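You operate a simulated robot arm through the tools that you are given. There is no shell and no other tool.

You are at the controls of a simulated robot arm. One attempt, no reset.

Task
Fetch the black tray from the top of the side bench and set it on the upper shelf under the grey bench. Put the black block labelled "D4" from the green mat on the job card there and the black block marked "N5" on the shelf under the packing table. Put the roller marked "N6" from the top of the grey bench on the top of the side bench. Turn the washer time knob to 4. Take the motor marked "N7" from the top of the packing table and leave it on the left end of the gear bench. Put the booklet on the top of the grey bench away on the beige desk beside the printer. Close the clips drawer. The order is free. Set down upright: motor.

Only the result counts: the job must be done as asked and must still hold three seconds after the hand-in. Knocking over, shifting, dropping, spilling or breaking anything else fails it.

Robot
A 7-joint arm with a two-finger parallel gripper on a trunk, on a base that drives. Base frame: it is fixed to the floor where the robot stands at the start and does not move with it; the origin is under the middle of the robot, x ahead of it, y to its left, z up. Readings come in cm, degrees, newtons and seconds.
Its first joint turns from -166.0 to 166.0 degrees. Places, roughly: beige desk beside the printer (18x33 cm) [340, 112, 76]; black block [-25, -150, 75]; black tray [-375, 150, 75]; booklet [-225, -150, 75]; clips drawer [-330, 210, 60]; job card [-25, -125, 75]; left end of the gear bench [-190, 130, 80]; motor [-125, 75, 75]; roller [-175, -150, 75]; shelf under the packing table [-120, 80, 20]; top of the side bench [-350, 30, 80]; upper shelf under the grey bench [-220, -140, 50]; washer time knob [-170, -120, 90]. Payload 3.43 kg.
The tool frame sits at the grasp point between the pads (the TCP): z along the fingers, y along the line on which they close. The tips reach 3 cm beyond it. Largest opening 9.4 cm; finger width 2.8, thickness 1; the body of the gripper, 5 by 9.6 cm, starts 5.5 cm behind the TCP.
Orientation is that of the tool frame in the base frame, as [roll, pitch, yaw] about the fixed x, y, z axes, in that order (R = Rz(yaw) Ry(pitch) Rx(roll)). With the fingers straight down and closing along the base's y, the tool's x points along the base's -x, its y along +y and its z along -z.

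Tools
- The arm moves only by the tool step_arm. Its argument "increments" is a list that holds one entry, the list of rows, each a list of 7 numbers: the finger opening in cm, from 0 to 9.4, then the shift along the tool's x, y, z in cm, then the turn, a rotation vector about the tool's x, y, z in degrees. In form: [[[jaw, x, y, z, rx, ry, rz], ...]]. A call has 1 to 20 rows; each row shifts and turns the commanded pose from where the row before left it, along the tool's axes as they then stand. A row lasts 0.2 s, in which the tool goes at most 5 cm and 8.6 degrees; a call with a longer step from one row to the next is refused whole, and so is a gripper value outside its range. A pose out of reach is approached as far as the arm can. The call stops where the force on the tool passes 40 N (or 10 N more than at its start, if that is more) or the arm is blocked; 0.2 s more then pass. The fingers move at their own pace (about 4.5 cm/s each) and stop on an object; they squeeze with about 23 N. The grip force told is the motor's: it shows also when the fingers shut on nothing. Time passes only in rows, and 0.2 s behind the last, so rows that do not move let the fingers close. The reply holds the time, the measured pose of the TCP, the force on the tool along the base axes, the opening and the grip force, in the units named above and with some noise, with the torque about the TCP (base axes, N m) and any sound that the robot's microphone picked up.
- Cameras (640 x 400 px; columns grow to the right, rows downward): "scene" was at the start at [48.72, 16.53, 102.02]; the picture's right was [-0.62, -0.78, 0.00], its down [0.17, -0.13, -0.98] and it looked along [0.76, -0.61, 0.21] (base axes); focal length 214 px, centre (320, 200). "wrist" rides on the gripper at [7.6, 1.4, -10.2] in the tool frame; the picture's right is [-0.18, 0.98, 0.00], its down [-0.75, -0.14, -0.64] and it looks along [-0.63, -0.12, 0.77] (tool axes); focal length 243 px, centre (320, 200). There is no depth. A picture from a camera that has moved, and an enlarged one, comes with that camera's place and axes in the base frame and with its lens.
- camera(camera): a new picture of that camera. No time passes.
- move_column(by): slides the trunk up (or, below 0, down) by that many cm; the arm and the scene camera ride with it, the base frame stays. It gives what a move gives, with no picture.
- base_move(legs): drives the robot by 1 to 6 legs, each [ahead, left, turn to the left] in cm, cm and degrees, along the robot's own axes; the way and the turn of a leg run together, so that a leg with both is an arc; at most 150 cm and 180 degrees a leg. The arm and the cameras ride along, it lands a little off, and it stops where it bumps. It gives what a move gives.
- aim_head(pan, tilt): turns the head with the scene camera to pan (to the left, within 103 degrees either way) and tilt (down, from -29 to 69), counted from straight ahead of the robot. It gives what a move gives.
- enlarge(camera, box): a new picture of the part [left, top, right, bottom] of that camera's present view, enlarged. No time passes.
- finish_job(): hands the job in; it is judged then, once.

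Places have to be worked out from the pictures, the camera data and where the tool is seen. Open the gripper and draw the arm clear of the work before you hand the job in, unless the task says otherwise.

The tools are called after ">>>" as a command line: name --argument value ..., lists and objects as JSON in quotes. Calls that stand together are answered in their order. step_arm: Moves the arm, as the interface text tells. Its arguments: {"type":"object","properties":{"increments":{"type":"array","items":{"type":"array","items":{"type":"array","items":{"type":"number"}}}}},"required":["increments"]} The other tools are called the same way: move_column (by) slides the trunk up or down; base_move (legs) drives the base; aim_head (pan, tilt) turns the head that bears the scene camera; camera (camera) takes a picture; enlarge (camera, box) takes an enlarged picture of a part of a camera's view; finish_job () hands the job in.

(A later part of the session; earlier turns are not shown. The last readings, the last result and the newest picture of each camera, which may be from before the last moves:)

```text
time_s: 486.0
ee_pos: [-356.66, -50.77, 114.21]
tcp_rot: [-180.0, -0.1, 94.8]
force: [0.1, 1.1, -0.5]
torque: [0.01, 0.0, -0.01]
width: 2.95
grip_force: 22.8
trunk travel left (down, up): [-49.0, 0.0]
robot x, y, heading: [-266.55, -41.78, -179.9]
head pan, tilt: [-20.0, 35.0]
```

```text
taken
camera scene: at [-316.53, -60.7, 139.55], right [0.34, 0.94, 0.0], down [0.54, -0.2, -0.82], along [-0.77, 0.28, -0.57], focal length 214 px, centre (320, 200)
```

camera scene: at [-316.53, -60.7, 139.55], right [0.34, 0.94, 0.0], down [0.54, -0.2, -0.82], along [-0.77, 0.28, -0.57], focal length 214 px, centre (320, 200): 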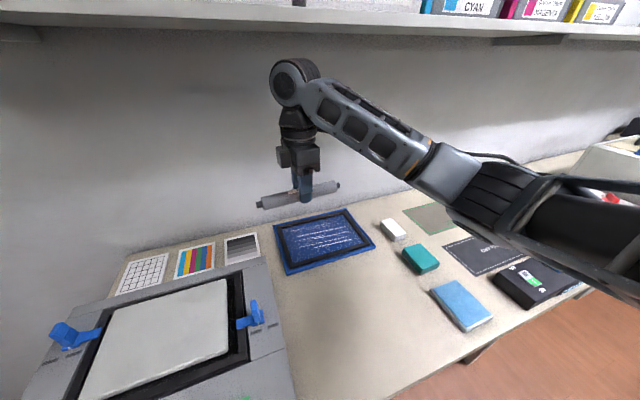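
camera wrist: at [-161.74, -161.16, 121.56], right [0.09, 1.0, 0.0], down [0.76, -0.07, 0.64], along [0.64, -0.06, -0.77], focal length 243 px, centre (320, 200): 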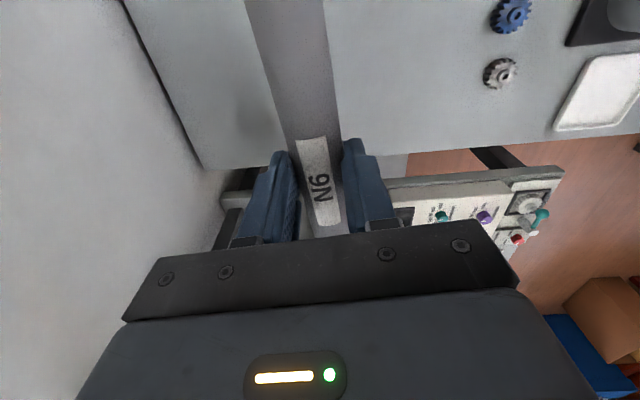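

There's free space on the side bench in front of the blue frame: x -336…-355, y -57…-20. I back up 11 cm and shift the arm so the roller is above (-345.5,-39).

>>> base_move --legs '[[-11, 0, 0]]'

>>> step_arm --increments '[[[0.5, 3, 0.25, 0, 0, 0, 0], [0.5, 3, 0.25, 0, 0, 0, 0], [0.5, 3, 0.25, 0, 0, 0, 0], [0.5, 2.8, 0.25, 0, 0, 0, 0], [0.5, 0, 0, 3, 0, 0, 0], [0.5, 0, 0, 3, 0, 0, 0], [0.5, 0, 0, 3, 0, 0, 0], [0.5, 0, 0, 3, 0, 0, 0], [0.5, 0, 0, 0, 0, 0, 0]]]'

>>> camera --camera "scene"

>>> camera --camera "wrist"

```text
time_s: 487.2
ee_pos: [-345.46, -50.52, 114.18]
tcp_rot: [-179.9, -0.1, 94.7]
force: [-0.1, 0.2, -1.2]
torque: [0.0, -0.01, -0.02]
width: 2.92
grip_force: 22.9
trunk travel left (down, up): [-49.0, 0.0]
robot x, y, heading: [-255.23, -42.19, -180.0]
head pan, tilt: [-20.0, 35.0]
```

```text
time_s: 489.2
ee_pos: [-345.33, -38.86, 102.23]
tcp_rot: [-179.9, -0.1, 94.7]
force: [0.8, 0.6, -0.6]
torque: [0.0, 0.02, -0.01]
width: 2.93
grip_force: 22.8
trunk travel left (down, up): [-49.0, 0.0]
robot x, y, heading: [-254.96, -42.28, -180.2]
head pan, tilt: [-20.0, 35.0]
```

```text
taken
camera scene: at [-305.29, -60.62, 139.55], right [0.34, 0.94, 0.0], down [0.54, -0.2, -0.82], along [-0.77, 0.28, -0.57], focal length 214 px, centre (320, 200)
```

scene: 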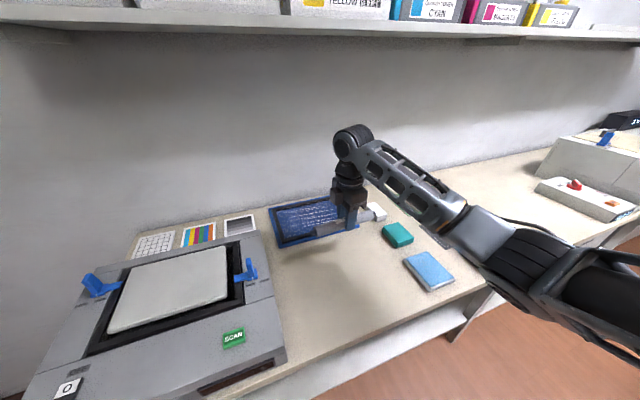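

```text
taken
camera wrist: at [-344.51, -31.05, 112.5], right [0.99, -0.1, 0.0], down [-0.08, -0.76, 0.64], along [-0.07, -0.64, -0.77], focal length 243 px, centre (320, 200)
```

wrist: 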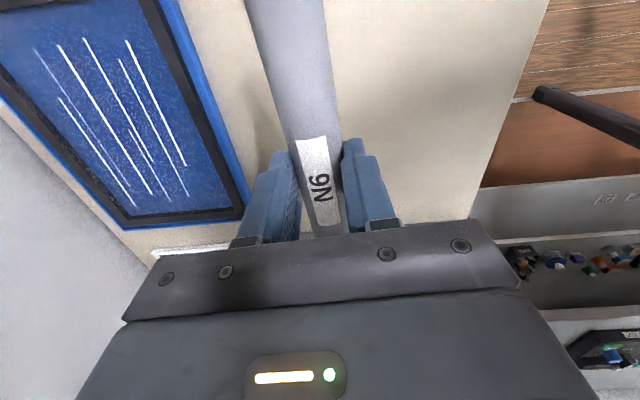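

Spot is clear. I lower the roller toward the bench.

>>> step_arm --increments '[[[0.5, 0, 0, 3, 0, 0, 0], [0.5, 0, 0, 3, 0, 0, 0], [0.5, 0, 0, 3, 0, 0, 0], [0.5, 0, 0, 2.5, 0, 0, 0], [0.5, 0, 0, 1, 0, 0, 0], [0.5, 0, 0, 0, 0, 0, 0]]]'

>>> step_arm --increments '[[[0.5, 0, 0, 0.4, 0, 0, 0], [0.5, 0, 0, 0.4, 0, 0, 0], [0.5, 0, 0, 0, 0, 0, 0]]]'

>>> camera --camera "wrist"

```text
time_s: 490.6
ee_pos: [-345.35, -38.6, 89.54]
tcp_rot: [180.0, -0.1, 94.6]
force: [1.1, -0.2, -0.6]
torque: [0.01, -0.01, 0.01]
width: 2.95
grip_force: 22.3
trunk travel left (down, up): [-49.0, 0.0]
robot x, y, heading: [-255.19, -42.22, -180.1]
head pan, tilt: [-20.0, 35.0]
```

```text
time_s: 491.4
ee_pos: [-345.5, -38.67, 88.92]
tcp_rot: [179.9, 0.1, 94.5]
force: [0.1, -0.3, -1.0]
torque: [-0.02, -0.01, 0.01]
width: 2.93
grip_force: 22.7
trunk travel left (down, up): [-49.0, 0.0]
robot x, y, heading: [-255.09, -42.12, -179.7]
head pan, tilt: [-20.0, 35.0]
```

```text
taken
camera wrist: at [-344.68, -31.02, 99.13], right [0.99, -0.1, 0.0], down [-0.08, -0.76, 0.64], along [-0.07, -0.64, -0.77], focal length 243 px, centre (320, 200)
```

wrist: 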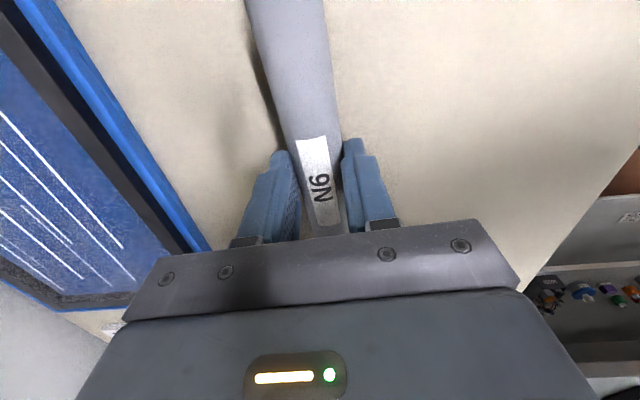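

Near the surface; I continue in 0.3 cm steps until contact.

>>> step_arm --increments '[[[0.5, 0, 0, 0.3, 0, 0, 0], [0.5, 0, 0, 0.3, 0, 0, 0], [0.5, 0, 0, 0, 0, 0, 0]]]'

>>> step_arm --increments '[[[0.5, 0, 0, 0.25, 0, 0, 0], [0.5, 0, 0, 0, 0, 0, 0]]]'

>>> step_arm --increments '[[[0.5, 0, 0, 0.25, 0, 0, 0], [0.5, 0, 0, 0, 0, 0, 0]]]'

>>> step_arm --increments '[[[0.5, 0, 0, 0.25, 0, 0, 0], [0.5, 0, 0, 0, 0, 0, 0]]]'

```text
time_s: 492.2
ee_pos: [-345.46, -38.7, 88.24]
tcp_rot: [-180.0, -0.2, 94.6]
force: [-0.2, 0.2, -1.9]
torque: [0.03, 0.04, 0.0]
width: 2.95
grip_force: 22.8
trunk travel left (down, up): [-49.0, 0.0]
robot x, y, heading: [-254.94, -42.22, -179.9]
head pan, tilt: [-20.0, 35.0]
```

```text
time_s: 492.8
ee_pos: [-345.42, -38.7, 88.08]
tcp_rot: [-179.9, 0.0, 94.7]
force: [0.4, -0.3, -1.3]
torque: [0.01, 0.01, 0.0]
width: 2.94
grip_force: 22.7
trunk travel left (down, up): [-49.0, 0.0]
robot x, y, heading: [-254.76, -42.08, -179.9]
head pan, tilt: [-20.0, 35.0]
```

```text
time_s: 493.4
ee_pos: [-345.5, -38.62, 87.85]
tcp_rot: [-180.0, -0.1, 94.5]
force: [0.6, 0.6, -1.8]
torque: [0.03, -0.04, 0.0]
width: 2.93
grip_force: 23.0
trunk travel left (down, up): [-49.0, 0.0]
robot x, y, heading: [-254.8, -42.24, -179.8]
head pan, tilt: [-20.0, 35.0]
```

```text
time_s: 494.0
ee_pos: [-345.45, -38.7, 87.57]
tcp_rot: [-180.0, -0.2, 94.6]
force: [0.3, 0.4, -0.9]
torque: [0.03, 0.04, 0.01]
width: 2.92
grip_force: 23.5
trunk travel left (down, up): [-49.0, 0.0]
robot x, y, heading: [-255.02, -42.51, -180.1]
head pan, tilt: [-20.0, 35.0]
```

>>> step_arm --increments '[[[0.5, 0, 0, 0.25, 0, 0, 0], [0.5, 0, 0, 0, 0, 0, 0]]]'

>>> step_arm --increments '[[[0.5, 0, 0, 0.25, 0, 0, 0], [0.5, 0, 0, 0, 0, 0, 0]]]'

>>> step_arm --increments '[[[0.5, 0, 0, 0.25, 0, 0, 0], [0.5, 0, 0, 0, 0, 0, 0]]]'

>>> step_arm --increments '[[[0.5, 0, 0, 0.25, 0, 0, 0], [0.5, 0, 0, 0, 0, 0, 0]]]'

```text
time_s: 494.6
ee_pos: [-345.43, -38.73, 87.5]
tcp_rot: [-180.0, -0.1, 94.5]
force: [5.2, -0.3, 17.5]
torque: [-0.06, -0.17, 0.0]
width: 2.95
grip_force: 23.3
trunk travel left (down, up): [-49.0, 0.0]
robot x, y, heading: [-254.87, -41.97, -179.8]
head pan, tilt: [-20.0, 35.0]
```

```text
time_s: 495.2
ee_pos: [-345.36, -38.69, 87.25]
tcp_rot: [-179.9, 0.0, 94.5]
force: [3.5, 0.0, 22.2]
torque: [-0.03, -0.07, 0.02]
width: 2.97
grip_force: 22.7
trunk travel left (down, up): [-49.0, 0.0]
robot x, y, heading: [-254.72, -42.4, -180.0]
head pan, tilt: [-20.0, 35.0]
```

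```text
time_s: 495.8
ee_pos: [-345.35, -38.61, 86.98]
tcp_rot: [-179.9, -0.1, 94.6]
force: [2.7, 4.6, 27.8]
torque: [0.06, -0.33, 0.18]
width: 2.95
grip_force: 23.3
trunk travel left (down, up): [-49.0, 0.0]
robot x, y, heading: [-254.8, -41.99, -179.9]
head pan, tilt: [-20.0, 35.0]
```

```text
time_s: 496.2
ee_pos: [-345.56, -38.68, 87.03]
tcp_rot: [-179.8, -0.1, 94.7]
force: [5.6, -1.0, 16.3]
torque: [-0.19, -0.51, 0.13]
width: 2.94
grip_force: 22.8
trunk travel left (down, up): [-49.0, 0.0]
robot x, y, heading: [-254.8, -42.28, -179.9]
head pan, tilt: [-20.0, 35.0]
stopped in row 2: the force on the tool passed its limit at 44 N (the readings are from after the stop); the commanded pose is now the measured one
```

The roller rests on the bench. I relieve pressure slightly, open slowly and rise.

>>> step_arm --increments '[[[0.5, 0, 0, -0.2, 0, 0, 0], [3.1, 0, 0, 0, 0, 0, 0], [3.4, 0, 0, 0, 0, 0, 0], [4.0, 0, 0, 0, 0, 0, 0], [5.0, 0, 0, 0, 0, 0, 0], [5.0, 0, 0, -0.5, 0, 0, 0], [5.0, 0, 0, -1.5, 0, 0, 0], [6.0, 0, 0, -3, 0, 0, 0], [6.0, 0, 0, -4, 0, 0, 0], [6.0, 0, 0, -4, 0, 0, 0], [6.0, 0, 0, 0, 0, 0, 0]]]'

>>> camera --camera "wrist"

>>> camera --camera "scene"

```text
time_s: 498.6
ee_pos: [-345.37, -38.79, 99.98]
tcp_rot: [-180.0, -0.1, 94.5]
force: [0.1, -0.5, 0.2]
torque: [0.02, -0.04, 0.01]
width: 6.02
grip_force: 0.1
trunk travel left (down, up): [-49.0, 0.0]
robot x, y, heading: [-254.87, -42.28, -180.1]
head pan, tilt: [-20.0, 35.0]
```

```text
taken
camera wrist: at [-344.59, -31.16, 110.3], right [0.99, -0.1, 0.0], down [-0.08, -0.76, 0.64], along [-0.07, -0.64, -0.77], focal length 243 px, centre (320, 200)
```

wrist: 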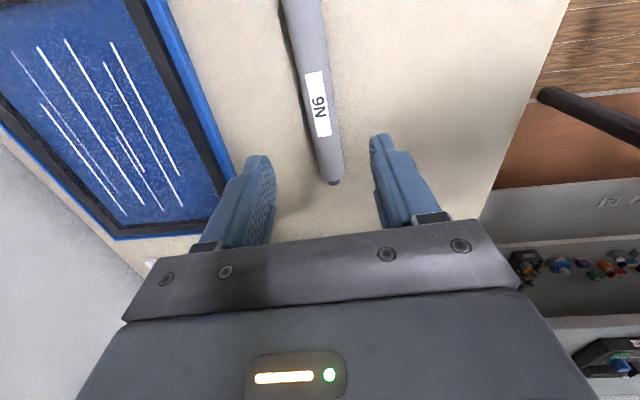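

```text
taken
camera scene: at [-305.29, -60.62, 139.55], right [0.34, 0.94, 0.0], down [0.54, -0.2, -0.82], along [-0.77, 0.28, -0.57], focal length 214 px, centre (320, 200)
```

scene: 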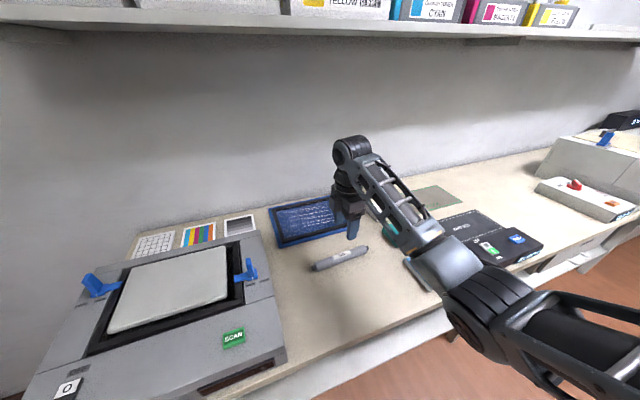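

N6 lies on the side bench. Next the booklet: I raise the arm, turn left to face the grey bench and move in front of the booklet.

>>> step_arm --increments '[[[9.4, 0, 0, -4, 0, 0, 0], [9.4, 0, 0, -4, 0, 0, 0], [9.4, 0, 0, -4, 0, 0, 0], [9.4, 0, 0, -4, 0, 0, 0], [9.4, 0, 0, -2, 0, 0, 0], [9.4, 0, 0, 0, 0, 0, 0]]]'

>>> base_move --legs '[[-4, 0, 0], [0, 0, 45], [0, 0, 45], [0, 32, 0]]'

>>> aim_head --pan -15 --tilt 40

>>> camera --camera "scene"

>>> camera --camera "wrist"

```text
time_s: 500.0
ee_pos: [-345.49, -38.61, 118.05]
tcp_rot: [180.0, -0.1, 94.6]
force: [-0.6, 0.6, 0.7]
torque: [-0.03, 0.01, 0.02]
width: 9.4
grip_force: 0.1
trunk travel left (down, up): [-49.0, 0.0]
robot x, y, heading: [-254.9, -42.47, -179.9]
head pan, tilt: [-20.0, 35.0]
```

```text
time_s: 506.8
ee_pos: [-219.25, -131.79, 117.89]
tcp_rot: [-180.0, -0.1, -173.3]
force: [0.4, 0.1, -0.3]
torque: [0.01, -0.02, 0.01]
width: 9.4
grip_force: 0.0
trunk travel left (down, up): [-49.0, 0.0]
robot x, y, heading: [-219.17, -41.08, -87.5]
head pan, tilt: [-20.0, 35.0]
```

```text
time_s: 507.5
ee_pos: [-219.22, -131.89, 117.99]
tcp_rot: [179.9, -0.1, -173.2]
force: [0.0, 0.0, -0.1]
torque: [0.0, 0.0, 0.01]
width: 9.4
grip_force: 0.0
trunk travel left (down, up): [-49.0, 0.0]
robot x, y, heading: [-219.13, -41.18, -87.8]
head pan, tilt: [-15.0, 40.0]
```

```text
taken
camera scene: at [-197.58, -90.59, 138.8], right [-0.98, 0.22, 0.0], down [0.14, 0.63, -0.77], along [-0.17, -0.75, -0.64], focal length 214 px, centre (320, 200)
```

scene: 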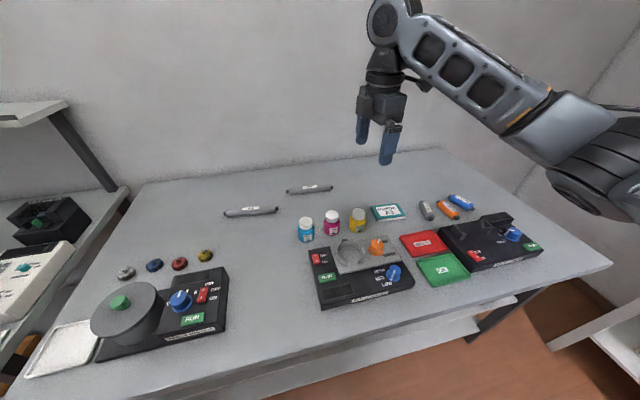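

```text
taken
camera wrist: at [-226.98, -131.35, 128.24], right [0.07, 1.0, 0.0], down [0.77, -0.05, 0.64], along [0.64, -0.04, -0.77], focal length 243 px, centre (320, 200)
```

wrist: 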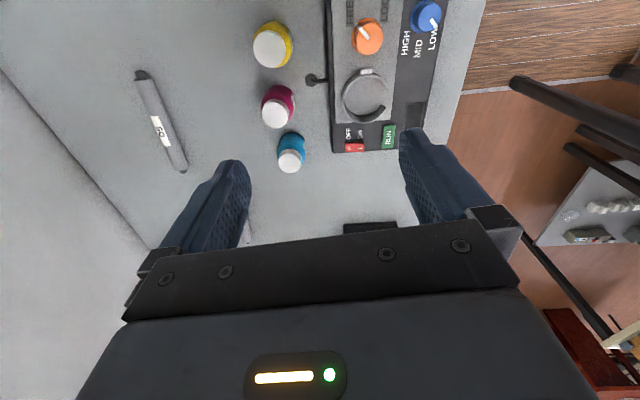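

>>> enlarge --camera "scene" --box '[310, 185, 430, 260]'

>>> enlarge --camera "scene" --box '[160, 265, 240, 335]'

```text
5.33 times, centred on (370, 222) of scene
camera zoom: at [-197.58, -90.59, 138.8], right [-0.98, 0.22, 0.0], down [0.14, 0.63, -0.77], along [-0.17, -0.75, -0.64], focal length 1144 px, centre (53, 80)
```

zoom: 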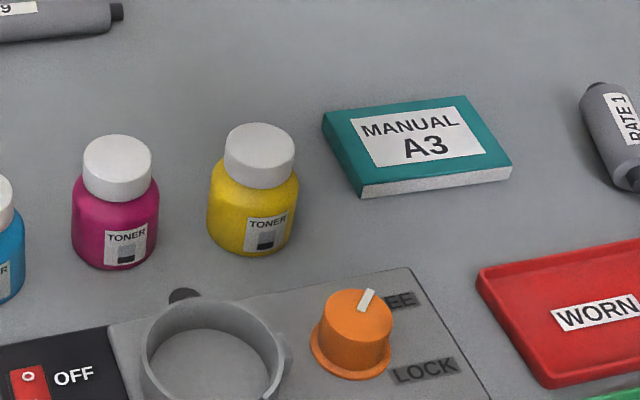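

```text
5.71 times, centred on (200, 300) of scene
camera zoom: at [-197.58, -90.59, 138.8], right [-0.98, 0.22, 0.0], down [0.14, 0.63, -0.77], along [-0.17, -0.75, -0.64], focal length 1226 px, centre (1006, -371)
```

zoom: 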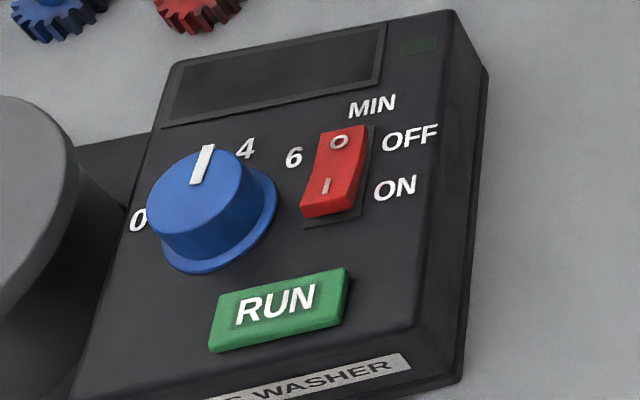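

The booklet is about 11×7.4×1.2 cm, centre (-235.4,-142.3), yaw ≈-2.6°. I reposition the base and align the gripper to close across its 7.4 cm side.

>>> base_move --legs '[[10, -10, -2]]'

>>> step_arm --increments '[[[9.4, 0, 0, 0, 0, 0, 4], [9.4, 0, 0, 0, 0, 0, 3.5], [9.4, 0, 0, 0, 0, 0, 0]]]'

>>> camera --camera "scene"

>>> camera --camera "wrist"

```text
time_s: 508.8
ee_pos: [-232.05, -142.03, 117.98]
tcp_rot: [-179.9, -0.1, -175.2]
force: [0.2, 0.1, -0.6]
torque: [-0.02, 0.01, -0.01]
width: 9.42
grip_force: 0.1
trunk travel left (down, up): [-49.0, 0.0]
robot x, y, heading: [-228.74, -51.35, -90.0]
head pan, tilt: [-15.0, 40.0]
```

```text
time_s: 509.6
ee_pos: [-231.98, -141.86, 117.94]
tcp_rot: [-180.0, -0.1, 177.2]
force: [0.5, -0.7, 0.3]
torque: [0.0, -0.02, -0.01]
width: 9.36
grip_force: 0.0
trunk travel left (down, up): [-49.0, 0.0]
robot x, y, heading: [-229.0, -51.1, -89.6]
head pan, tilt: [-15.0, 40.0]
```

```text
taken
camera scene: at [-209.02, -101.5, 138.79], right [-0.97, 0.26, 0.0], down [0.16, 0.62, -0.77], along [-0.2, -0.74, -0.64], focal length 214 px, centre (320, 200)
```

scene: 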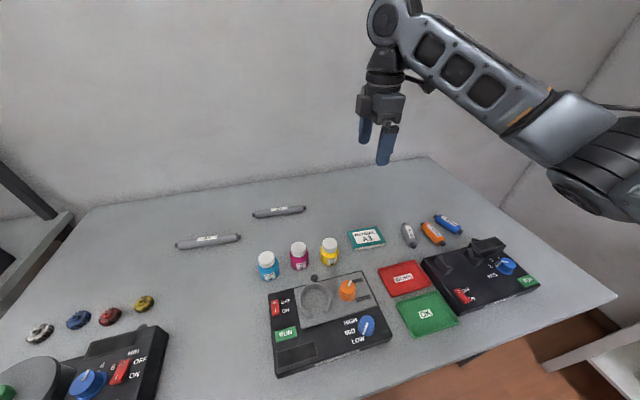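

```text
taken
camera wrist: at [-239.63, -140.13, 128.26], right [0.23, 0.97, 0.0], down [0.75, -0.18, 0.64], along [0.62, -0.15, -0.77], focal length 243 px, centre (320, 200)
```

wrist: 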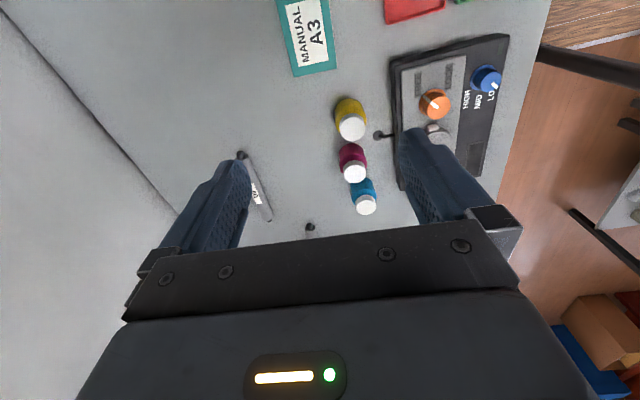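

>>> enlarge --camera "scene" --box '[330, 215, 410, 265]'

```text
8.00 times, centred on (370, 240) of scene
camera zoom: at [-209.02, -101.5, 138.79], right [-0.97, 0.26, 0.0], down [0.16, 0.62, -0.77], along [-0.2, -0.74, -0.64], focal length 1716 px, centre (-80, -120)
```

zoom: 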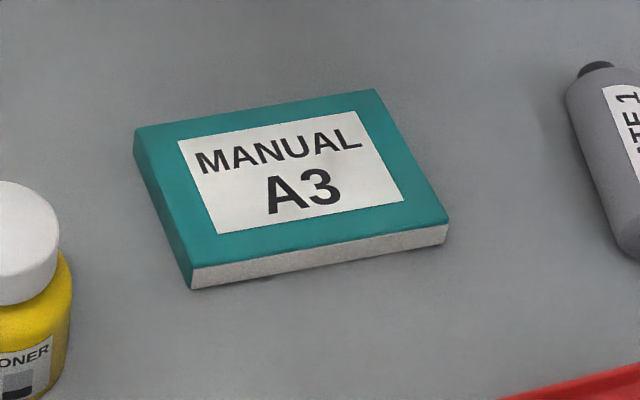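

Refined: booklet centre (-235.8,-142.9), top z≈83.6, bottom 82.2. I move above it and descend.

>>> step_arm --increments '[[[9.4, 3.75, -1.18, 0, 0, 0, 0], [9.4, 0, 0, 4, 0, 0, 0], [9.4, 0, 0, 4.5, 0, 0, 0], [9.4, 0, 0, 4.5, 0, 0, 0], [9.4, 0, 0, 4.5, 0, 0, 0], [9.4, 0, 0, 4.5, 0, 0, 0], [9.4, 0, 0, 4.5, 0, 0, 0], [9.4, 0, 0, 0, 0, 0, 0]]]'

>>> camera --camera "wrist"

>>> enlarge --camera "scene" --box '[310, 170, 470, 280]'

```text
time_s: 511.4
ee_pos: [-235.9, -143.06, 91.28]
tcp_rot: [-179.9, -0.1, 177.3]
force: [0.9, 0.7, 0.3]
torque: [-0.02, 0.01, 0.01]
width: 9.41
grip_force: 0.0
trunk travel left (down, up): [-49.0, 0.0]
robot x, y, heading: [-228.43, -51.53, -89.7]
head pan, tilt: [-15.0, 40.0]
```

```text
taken
camera wrist: at [-243.47, -141.31, 101.55], right [0.23, 0.97, 0.0], down [0.75, -0.18, 0.64], along [0.62, -0.15, -0.77], focal length 243 px, centre (320, 200)
```

wrist: 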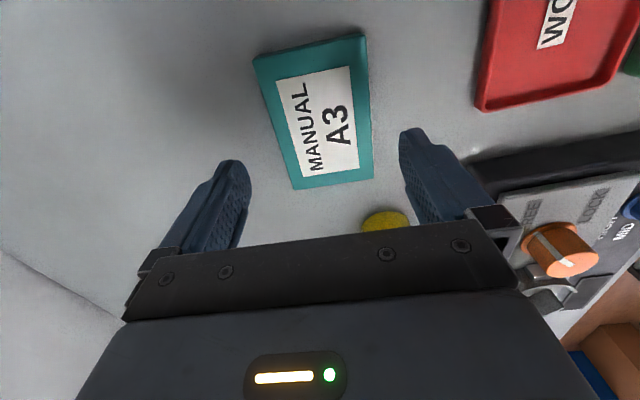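

```text
3.64 times, centred on (390, 225) of scene
camera zoom: at [-209.02, -101.5, 138.79], right [-0.97, 0.26, 0.0], down [0.16, 0.62, -0.77], along [-0.2, -0.74, -0.64], focal length 780 px, centre (66, 109)
```

zoom: 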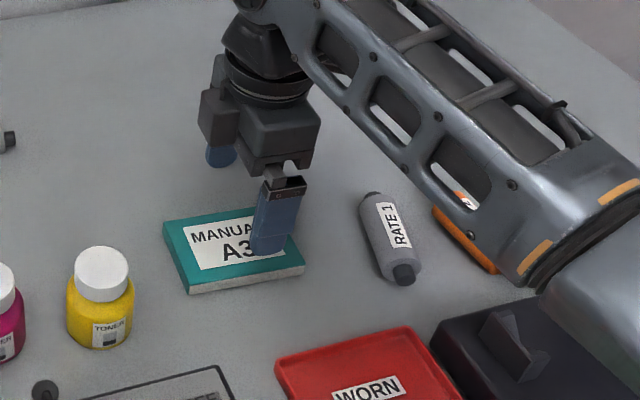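

The scene view shows good centring. I descend until the fingertips nearly touch the bench.

>>> step_arm --increments '[[[9.4, 0, -0.2, 2, 0, 0, 0], [9.4, 0, 0, 2, 0, 0, 0], [9.4, 0, 0, 1.3, 0, 0, 0], [9.4, 0, 0, 0.4, 0, 0, 0], [9.4, 0, 0, 0, 0, 0, 0]]]'

>>> step_arm --increments '[[[9.4, 0, 0, 0.15, 0, 0, 0], [9.4, 0, 0, 0, 0, 0, 0]]]'

>>> camera --camera "wrist"

```text
time_s: 512.6
ee_pos: [-235.84, -143.12, 85.68]
tcp_rot: [-179.9, -0.1, 177.2]
force: [0.7, -0.1, -0.3]
torque: [0.04, -0.02, 0.01]
width: 9.38
grip_force: 0.0
trunk travel left (down, up): [-49.0, 0.0]
robot x, y, heading: [-228.63, -51.41, -90.0]
head pan, tilt: [-15.0, 40.0]
```

```text
time_s: 513.2
ee_pos: [-235.9, -143.26, 85.61]
tcp_rot: [-179.8, -0.1, 177.4]
force: [0.5, 0.2, -0.1]
torque: [-0.01, 0.0, 0.04]
width: 9.4
grip_force: 0.1
trunk travel left (down, up): [-49.0, 0.0]
robot x, y, heading: [-228.47, -51.36, -89.5]
head pan, tilt: [-15.0, 40.0]
```

```text
taken
camera wrist: at [-243.5, -141.41, 95.86], right [0.23, 0.97, 0.0], down [0.75, -0.18, 0.64], along [0.62, -0.15, -0.77], focal length 243 px, centre (320, 200)
```

wrist: 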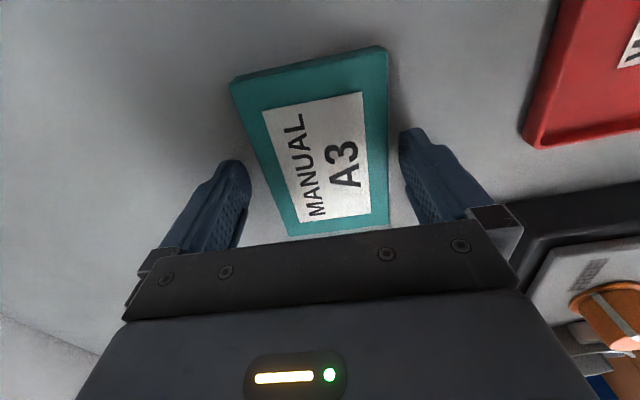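

>>> step_arm --increments '[[[9.4, 0, 0, 0.15, 0, 0, 0], [9.4, 0, 0, 0, 0, 0, 0]]]'

>>> step_arm --increments '[[[9.4, 0, 0, 0.15, 0, 0, 0], [9.4, 0, 0, 0, 0, 0, 0]]]'

>>> step_arm --increments '[[[9.4, 0, 0, 0.15, 0, 0, 0], [9.4, 0, 0, 0, 0, 0, 0]]]'

```text
time_s: 513.8
ee_pos: [-235.88, -143.18, 85.58]
tcp_rot: [-179.9, -0.1, 177.2]
force: [0.9, 0.0, 0.3]
torque: [0.03, 0.0, 0.0]
width: 9.4
grip_force: 0.0
trunk travel left (down, up): [-49.0, 0.0]
robot x, y, heading: [-228.51, -51.21, -89.9]
head pan, tilt: [-15.0, 40.0]
```

```text
time_s: 514.4
ee_pos: [-235.77, -143.13, 85.31]
tcp_rot: [-180.0, -0.1, 177.3]
force: [-0.2, 0.5, -0.7]
torque: [-0.02, 0.01, 0.02]
width: 9.4
grip_force: 0.1
trunk travel left (down, up): [-49.0, 0.0]
robot x, y, heading: [-228.35, -51.36, -89.9]
head pan, tilt: [-15.0, 40.0]
```

```text
time_s: 515.0
ee_pos: [-235.85, -143.22, 85.15]
tcp_rot: [-179.9, 0.0, 177.2]
force: [-0.4, -0.8, -0.2]
torque: [0.0, -0.01, -0.01]
width: 9.41
grip_force: 0.0
trunk travel left (down, up): [-49.0, 0.0]
robot x, y, heading: [-228.88, -51.38, -90.0]
head pan, tilt: [-15.0, 40.0]
```

Not yet touching; a bit lower, then close.

>>> step_arm --increments '[[[9.4, 0, 0, 0.12, 0, 0, 0], [9.4, 0, 0, 0, 0, 0, 0]]]'

>>> step_arm --increments '[[[8.6, 0, 0, 0, 0, 0, 0], [8.0, 0, 0, 0, 0, 0, 0], [7.4, 0, 0, 0, 0, 0, 0], [6.8, 0, 0, 0, 0, 0, 0], [6.0, 0, 0, 0, 0, 0, 0], [5.0, 0, 0, 0, 0, 0, 0], [5.0, 0, 0, 0, 0, 0, 0]]]'

>>> camera --camera "wrist"

```text
time_s: 515.6
ee_pos: [-235.85, -143.28, 85.06]
tcp_rot: [-179.8, -0.1, 177.2]
force: [0.3, 0.1, -0.7]
torque: [-0.01, 0.02, 0.0]
width: 9.4
grip_force: 0.0
trunk travel left (down, up): [-49.0, 0.0]
robot x, y, heading: [-228.36, -51.15, -89.6]
head pan, tilt: [-15.0, 40.0]
```

```text
time_s: 517.2
ee_pos: [-235.89, -143.16, 85.1]
tcp_rot: [-179.9, -0.1, 177.2]
force: [-0.5, -0.3, 0.4]
torque: [0.01, 0.03, -0.04]
width: 7.43
grip_force: 23.2
trunk travel left (down, up): [-49.0, 0.0]
robot x, y, heading: [-228.93, -51.19, -89.4]
head pan, tilt: [-15.0, 40.0]
```

```text
taken
camera wrist: at [-243.49, -141.42, 95.35], right [0.23, 0.97, 0.0], down [0.75, -0.18, 0.64], along [0.62, -0.15, -0.77], focal length 243 px, centre (320, 200)
```

wrist: 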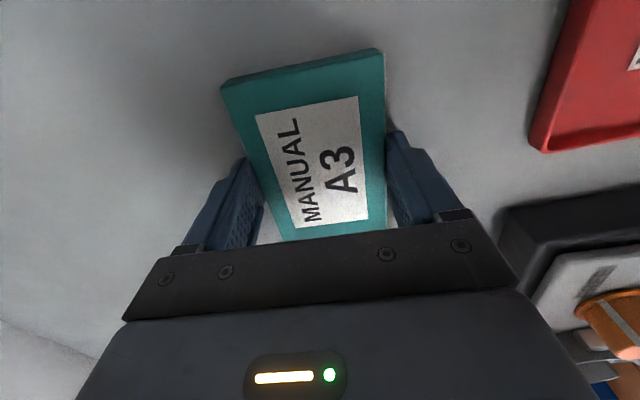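

Booklet gripped at 7.43 cm. I lift slowly and check.

>>> step_arm --increments '[[[5, 0, 0, -0.2, 0, 0, 0], [5, 0, 0, -0.3, 0, 0, 0], [5, 0, 0, -0.5, 0, 0, 0], [5, 0, 0, -0.5, 0, 0, 0], [5, 0, 0, -0.7, 0, 0, 0], [5, 0, 0, 0, 0, 0, 0], [5, 0, 0, 0, 0, 0, 0]]]'

>>> camera --camera "wrist"

>>> enlarge --camera "scene" --box '[310, 170, 470, 280]'

```text
time_s: 518.8
ee_pos: [-235.97, -143.22, 87.16]
tcp_rot: [-179.8, 0.0, 177.2]
force: [-0.9, -0.2, -1.8]
torque: [0.02, 0.0, 0.01]
width: 7.47
grip_force: 22.7
trunk travel left (down, up): [-49.0, 0.0]
robot x, y, heading: [-228.52, -51.32, -89.6]
head pan, tilt: [-15.0, 40.0]
```

```text
taken
camera wrist: at [-243.58, -141.41, 97.55], right [0.23, 0.97, 0.0], down [0.75, -0.18, 0.64], along [0.62, -0.15, -0.77], focal length 243 px, centre (320, 200)
```

wrist: 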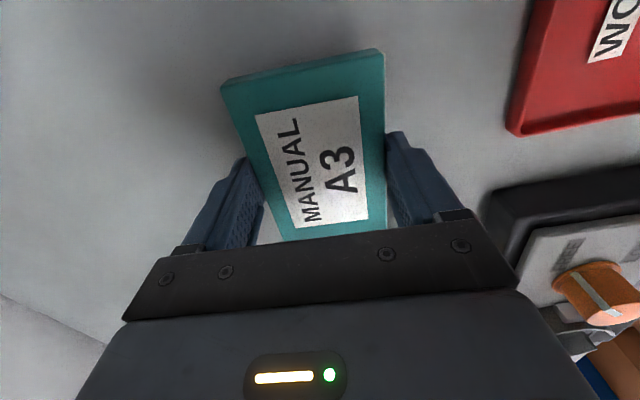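

```text
3.64 times, centred on (390, 225) of scene
camera zoom: at [-209.02, -101.5, 138.79], right [-0.97, 0.26, 0.0], down [0.16, 0.62, -0.77], along [-0.2, -0.74, -0.64], focal length 780 px, centre (66, 109)
```

zoom: 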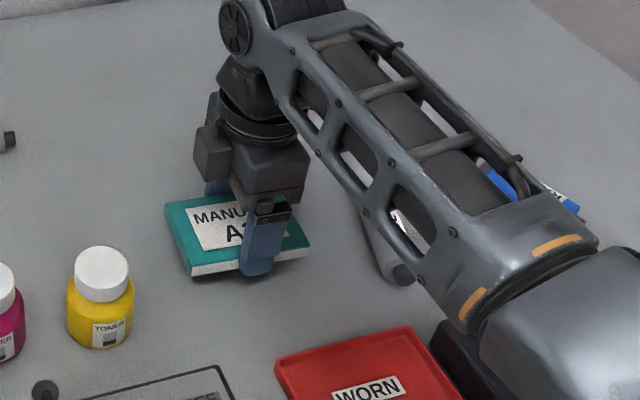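

The booklet is held well. I raise it to travel height.

>>> step_arm --increments '[[[5, 0, 0, -1, 0, 0, 0], [5, 0, 0, -1.5, 0, 0, 0], [5, 0, 0, -2, 0, 0, 0], [5, 0, 0, -2.5, 0, 0, 0], [5, 0, 0, -2.5, 0, 0, 0], [5, 0, 0, -2.5, 0, 0, 0], [5, 0, 0, -2.5, 0, 0, 0], [5, 0, 0, -2.5, 0, 0, 0], [5, 0, 0, -2.5, 0, 0, 0], [5, 0, 0, -2.5, 0, 0, 0], [5, 0, 0, -2.5, 0, 0, 0], [5, 0, 0, -2.5, 0, 0, 0], [5, 0, 0, 0, 0, 0, 0]]]'

>>> camera --camera "wrist"

```text
time_s: 521.6
ee_pos: [-235.99, -143.24, 114.31]
tcp_rot: [-180.0, -0.1, 177.3]
force: [0.6, -0.5, -1.0]
torque: [0.01, 0.04, 0.03]
width: 7.45
grip_force: 23.2
trunk travel left (down, up): [-49.0, 0.0]
robot x, y, heading: [-228.29, -51.38, -89.7]
head pan, tilt: [-15.0, 40.0]
```

```text
taken
camera wrist: at [-243.59, -141.44, 124.59], right [0.23, 0.97, 0.0], down [0.75, -0.18, 0.64], along [0.62, -0.15, -0.77], focal length 243 px, centre (320, 200)
```

wrist: 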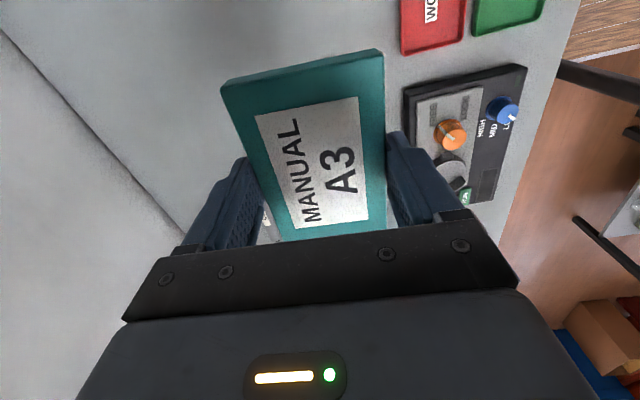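

I turn left to face +x and drive back along the main corridor.

>>> base_move --legs '[[0, 0, 45], [0, 0, 45], [140, 0, 0], [90, 0, 0]]'

>>> aim_head --pan 15 --tilt 10

>>> camera --camera "scene"

```text
time_s: 537.1
ee_pos: [95.11, -55.05, 114.24]
tcp_rot: [-179.9, -0.1, -91.4]
force: [0.8, 0.4, -0.6]
torque: [0.01, -0.04, -0.01]
width: 7.46
grip_force: 23.2
trunk travel left (down, up): [-49.0, 0.0]
robot x, y, heading: [3.09, -49.89, 1.8]
head pan, tilt: [-15.0, 40.0]
```

```text
time_s: 538.0
ee_pos: [95.19, -55.13, 114.35]
tcp_rot: [-179.9, -0.2, -91.4]
force: [0.6, -0.1, -1.3]
torque: [0.0, -0.01, 0.01]
width: 7.45
grip_force: 23.0
trunk travel left (down, up): [-49.0, 0.0]
robot x, y, heading: [3.22, -49.85, 1.6]
head pan, tilt: [15.0, 10.0]
```

```text
taken
camera scene: at [53.77, -24.32, 143.55], right [0.28, -0.96, 0.0], down [-0.17, -0.05, -0.98], along [0.94, 0.28, -0.17], focal length 214 px, centre (320, 200)
```

scene: 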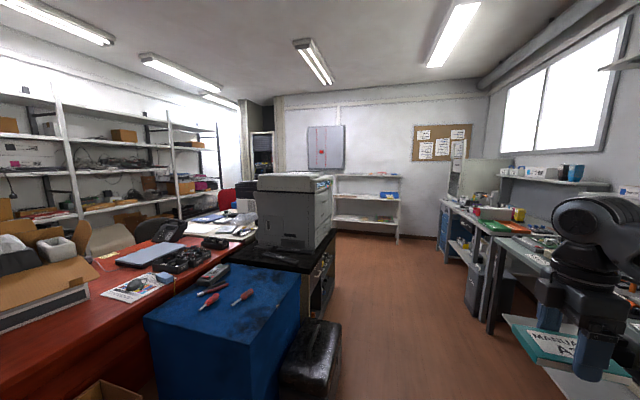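

The printer and its black cabinet are ahead left; the beige desk should be behind them. I drive on along the corridor to get a view.

>>> base_move --legs '[[120, 0, -1.7], [110, 0, 0]]'

>>> aim_head --pan 60 --tilt 20

>>> camera --camera "scene"

>>> aim_head --pan 20 --tilt 20

>>> camera --camera "scene"

```text
time_s: 549.6
ee_pos: [330.39, -62.43, 114.24]
tcp_rot: [-179.9, -0.1, -94.5]
force: [-1.1, 0.2, -1.0]
torque: [0.01, 0.0, 0.02]
width: 7.44
grip_force: 22.8
trunk travel left (down, up): [-49.0, 0.0]
robot x, y, heading: [238.82, -52.48, -1.2]
head pan, tilt: [15.0, 10.0]
```

```text
time_s: 550.7
ee_pos: [330.41, -62.35, 114.32]
tcp_rot: [-179.9, -0.2, -94.5]
force: [-0.3, 0.3, 0.1]
torque: [0.03, -0.01, -0.03]
width: 7.42
grip_force: 23.4
trunk travel left (down, up): [-49.0, 0.0]
robot x, y, heading: [239.21, -51.75, -1.8]
head pan, tilt: [60.0, 20.0]
```

```text
taken
camera scene: at [286.56, -23.71, 141.94], right [0.85, -0.52, 0.0], down [-0.18, -0.29, -0.94], along [0.49, 0.8, -0.34], focal length 214 px, centre (320, 200)
```

scene: 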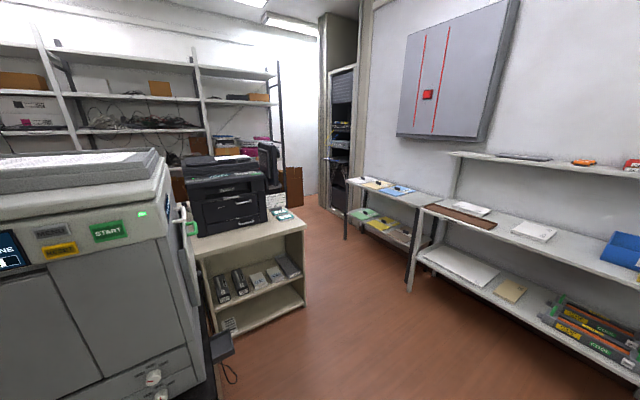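

```text
time_s: 551.8
ee_pos: [330.51, -62.39, 114.25]
tcp_rot: [-179.8, -0.1, -94.5]
force: [-0.2, -0.8, -0.7]
torque: [0.0, 0.0, 0.01]
width: 7.41
grip_force: 22.7
trunk travel left (down, up): [-49.0, 0.0]
robot x, y, heading: [238.58, -51.83, -1.8]
head pan, tilt: [20.0, 20.0]
```

```text
taken
camera scene: at [290.5, -28.69, 141.93], right [0.32, -0.95, 0.0], down [-0.32, -0.11, -0.94], along [0.89, 0.3, -0.34], focal length 214 px, centre (320, 200)
```

scene: 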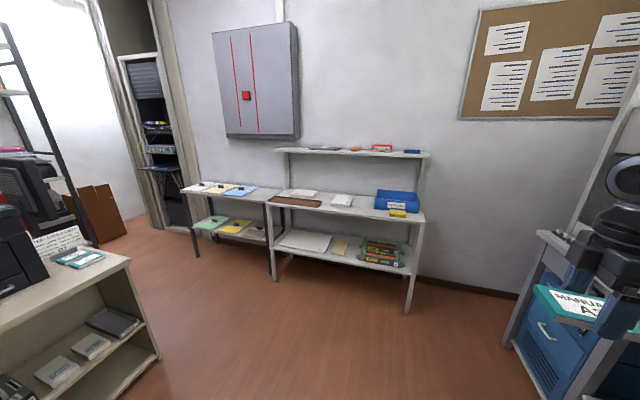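

I see the beige desk with the black printer; another teal manual and a paper already lie beside the printer. I drive ahead, turn left and approach the desk for a closer look.

>>> base_move --legs '[[92, 0, 1.5], [0, 0, 45], [0, 0, 45]]'

>>> base_move --legs '[[45, 0, 0]]'

>>> aim_head --pan -10 --tilt 35

>>> camera --camera "scene"

```text
time_s: 560.8
ee_pos: [336.93, 38.29, 114.26]
tcp_rot: [-180.0, -0.1, -2.0]
force: [-0.6, 0.0, -1.1]
torque: [0.0, 0.02, -0.04]
width: 7.44
grip_force: 23.4
trunk travel left (down, up): [-49.0, 0.0]
robot x, y, heading: [330.93, -53.84, 90.9]
head pan, tilt: [20.0, 20.0]
```

```text
time_s: 563.5
ee_pos: [334.68, 84.09, 114.33]
tcp_rot: [-179.9, -0.1, -1.1]
force: [-0.3, -0.2, -1.7]
torque: [-0.06, 0.0, -0.01]
width: 7.45
grip_force: 23.4
trunk travel left (down, up): [-49.0, 0.0]
robot x, y, heading: [329.66, -8.13, 91.6]
head pan, tilt: [20.0, 20.0]
```

```text
time_s: 564.5
ee_pos: [334.59, 84.0, 114.32]
tcp_rot: [-179.9, 0.0, -1.2]
force: [0.2, -0.3, -0.4]
torque: [0.01, 0.01, -0.04]
width: 7.47
grip_force: 22.8
trunk travel left (down, up): [-49.0, 0.0]
robot x, y, heading: [330.07, -8.02, 91.9]
head pan, tilt: [-10.0, 35.0]
```

```text
taken
camera scene: at [308.19, 42.39, 139.55], right [0.99, -0.14, 0.0], down [-0.08, -0.57, -0.82], along [0.12, 0.81, -0.57], focal length 214 px, centre (320, 200)
```

scene: 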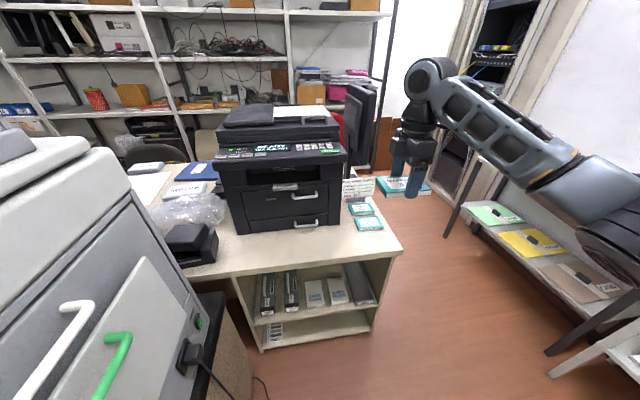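

>>> enlarge --camera "scene" --box '[320, 160, 440, 270]'

>>> camera --camera "wrist"

```text
3.64 times, centred on (380, 215) of scene
camera zoom: at [308.19, 42.39, 139.55], right [0.99, -0.14, 0.0], down [-0.08, -0.57, -0.82], along [0.12, 0.81, -0.57], focal length 780 px, centre (102, 146)
```

zoom: 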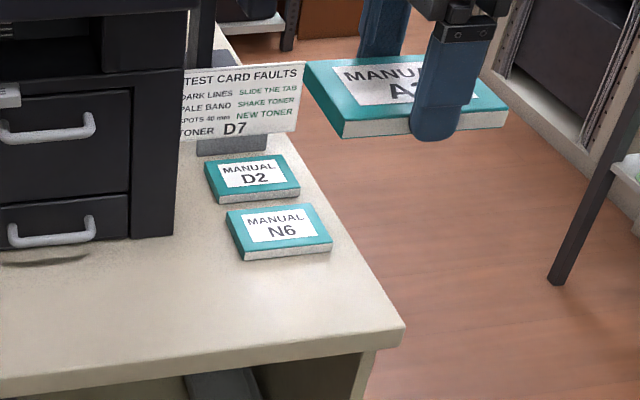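

```text
taken
camera wrist: at [342.13, 82.35, 124.56], right [-0.21, -0.98, 0.0], down [-0.75, 0.16, 0.64], along [-0.63, 0.13, -0.77], focal length 243 px, centre (320, 200)
```

wrist: 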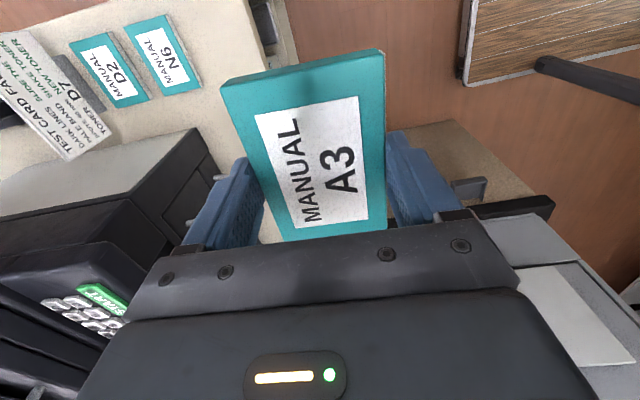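

The region beside the printer holds manuals D2 and N6; in front of N6 there's free space (y≈95.5–108, x 331–349). I'll set the booklet at about (340,101.8). I drive 17 cm ahead and move the arm right.

>>> base_move --legs '[[16, 0, -1.5]]'

>>> camera --camera "scene"

>>> enlarge --camera "scene" --box '[320, 170, 480, 290]'

```text
time_s: 565.9
ee_pos: [336.89, 99.84, 114.21]
tcp_rot: [-180.0, -0.1, -2.8]
force: [0.4, -0.4, -1.5]
torque: [0.02, 0.02, -0.04]
width: 7.42
grip_force: 22.7
trunk travel left (down, up): [-49.0, 0.0]
robot x, y, heading: [329.2, 8.23, 90.2]
head pan, tilt: [-10.0, 35.0]
```

```text
taken
camera scene: at [309.33, 59.11, 139.56], right [0.99, -0.17, 0.0], down [-0.1, -0.56, -0.82], along [0.14, 0.81, -0.57], focal length 214 px, centre (320, 200)
```

scene: 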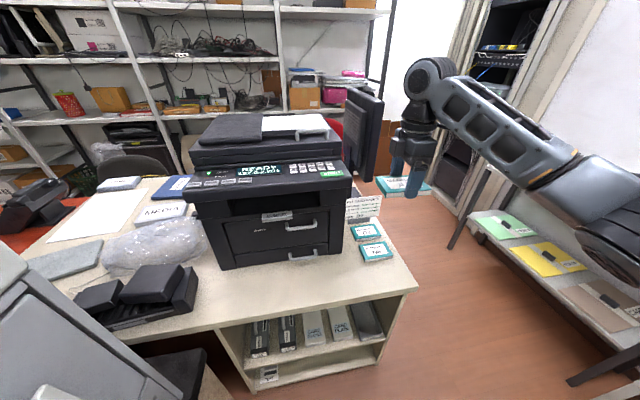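

```text
3.33 times, centred on (400, 230) of scene
camera zoom: at [309.33, 59.11, 139.56], right [0.99, -0.17, 0.0], down [-0.1, -0.56, -0.82], along [0.14, 0.81, -0.57], focal length 715 px, centre (53, 100)
```

zoom: 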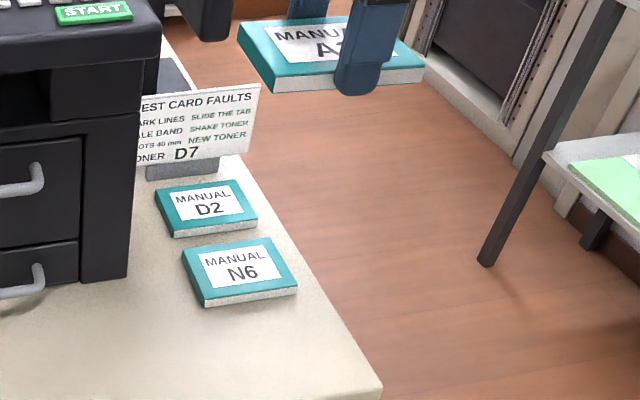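

Refined: desk z≈76.6, front corner (347.9,94), manual N6 starts at y≈105.3. I'll place at (340,99.5). I shift, straighten yaw, and lower the trunk by 15 cm first.

>>> step_arm --increments '[[[5, 1.5, 0.15, 0, 0, 0, -2.8], [5, 1.6, 0.15, 0, 0, 0, 0], [5, 0, 0, 0, 0, 0, 0]]]'

>>> move_column --by -15

>>> step_arm --increments '[[[5, 0, 0, 2.5, 0, 0, 0], [5, 0, 0, 2.5, 0, 0, 0], [5, 0, 0, 2.5, 0, 0, 0], [5, 0, 0, 2.5, 0, 0, 0], [5, 0, 0, 0, 0, 0, 0]]]'

>>> camera --camera "scene"

>>> camera --camera "wrist"

```text
time_s: 566.7
ee_pos: [340.03, 99.42, 114.18]
tcp_rot: [-180.0, -0.1, 0.0]
force: [-0.8, -0.2, -1.7]
torque: [-0.02, -0.05, -0.01]
width: 7.42
grip_force: 22.9
trunk travel left (down, up): [-49.0, 0.0]
robot x, y, heading: [329.28, 8.44, 90.1]
head pan, tilt: [-10.0, 35.0]
```

```text
time_s: 568.5
ee_pos: [340.14, 99.44, 99.2]
tcp_rot: [179.9, -0.1, 0.0]
force: [-0.6, 0.0, -1.3]
torque: [0.03, 0.04, -0.01]
width: 7.44
grip_force: 22.8
trunk travel left (down, up): [-34.0, 15.0]
robot x, y, heading: [329.3, 8.26, 90.3]
head pan, tilt: [-10.0, 35.0]
```

```text
time_s: 569.6
ee_pos: [340.04, 99.64, 89.39]
tcp_rot: [-179.9, 0.0, 0.1]
force: [-0.4, 0.8, -0.4]
torque: [0.02, 0.02, 0.01]
width: 7.46
grip_force: 23.4
trunk travel left (down, up): [-34.0, 15.0]
robot x, y, heading: [329.45, 8.06, 90.0]
head pan, tilt: [-10.0, 35.0]
```

```text
taken
camera scene: at [309.34, 59.13, 124.55], right [0.99, -0.17, 0.0], down [-0.1, -0.57, -0.82], along [0.14, 0.81, -0.57], focal length 214 px, centre (320, 200)
```

scene: 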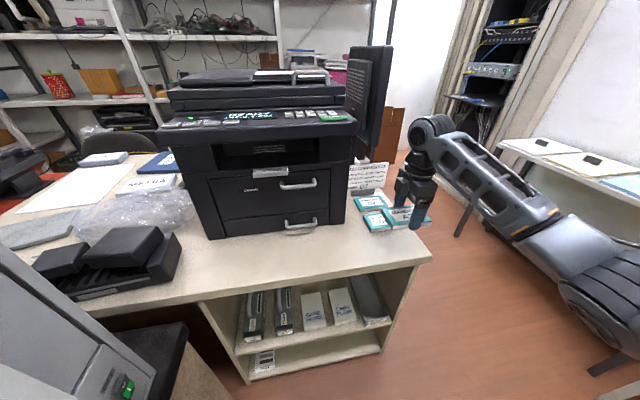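

```text
taken
camera wrist: at [347.53, 98.03, 99.66], right [-0.18, -0.98, 0.0], down [-0.75, 0.14, 0.64], along [-0.63, 0.12, -0.77], focal length 243 px, centre (320, 200)
```

wrist: 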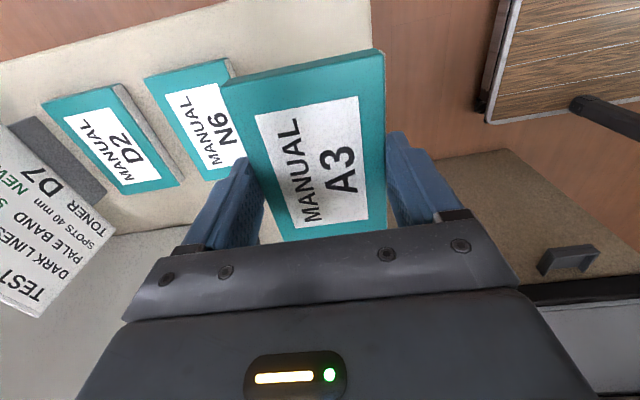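

N6's edge is at y≈105.8, giving enough room. I lower the booklet toward the desk.

>>> step_arm --increments '[[[5, 0, 0, 2.5, 0, 0, 0], [5, 0, 0, 2.5, 0, 0, 0], [5, 0, 0, 2.0, 0, 0, 0], [5, 0, 0, 1.2, 0, 0, 0], [5, 0, 0, 0, 0, 0, 0]]]'

>>> step_arm --increments '[[[5, 0, 0, 0.4, 0, 0, 0], [5, 0, 0, 0.3, 0, 0, 0], [5, 0, 0, 0, 0, 0, 0]]]'

>>> enlarge --camera "scene" --box '[340, 170, 460, 270]'

```text
time_s: 570.9
ee_pos: [340.13, 99.42, 81.11]
tcp_rot: [-179.9, 0.0, 0.0]
force: [0.7, 0.0, -1.1]
torque: [0.01, 0.0, -0.05]
width: 7.44
grip_force: 23.7
trunk travel left (down, up): [-34.0, 15.0]
robot x, y, heading: [329.5, 7.98, 90.2]
head pan, tilt: [-10.0, 35.0]
```

```text
time_s: 571.6
ee_pos: [340.17, 99.51, 80.24]
tcp_rot: [-180.0, -0.1, 0.0]
force: [0.0, -0.6, -0.9]
torque: [-0.01, -0.03, 0.01]
width: 7.43
grip_force: 22.6
trunk travel left (down, up): [-34.0, 15.0]
robot x, y, heading: [329.69, 8.04, 90.2]
head pan, tilt: [-10.0, 35.0]
```

```text
4.00 times, centred on (400, 220) of scene
camera zoom: at [309.33, 59.13, 124.55], right [0.99, -0.17, 0.0], down [-0.1, -0.57, -0.82], along [0.14, 0.81, -0.57], focal length 858 px, centre (0, 120)
```

zoom: 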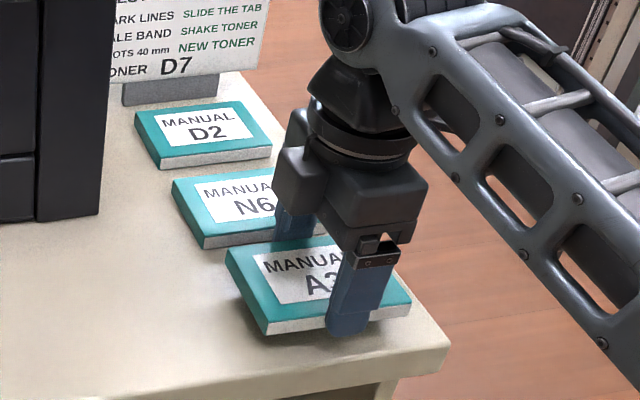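

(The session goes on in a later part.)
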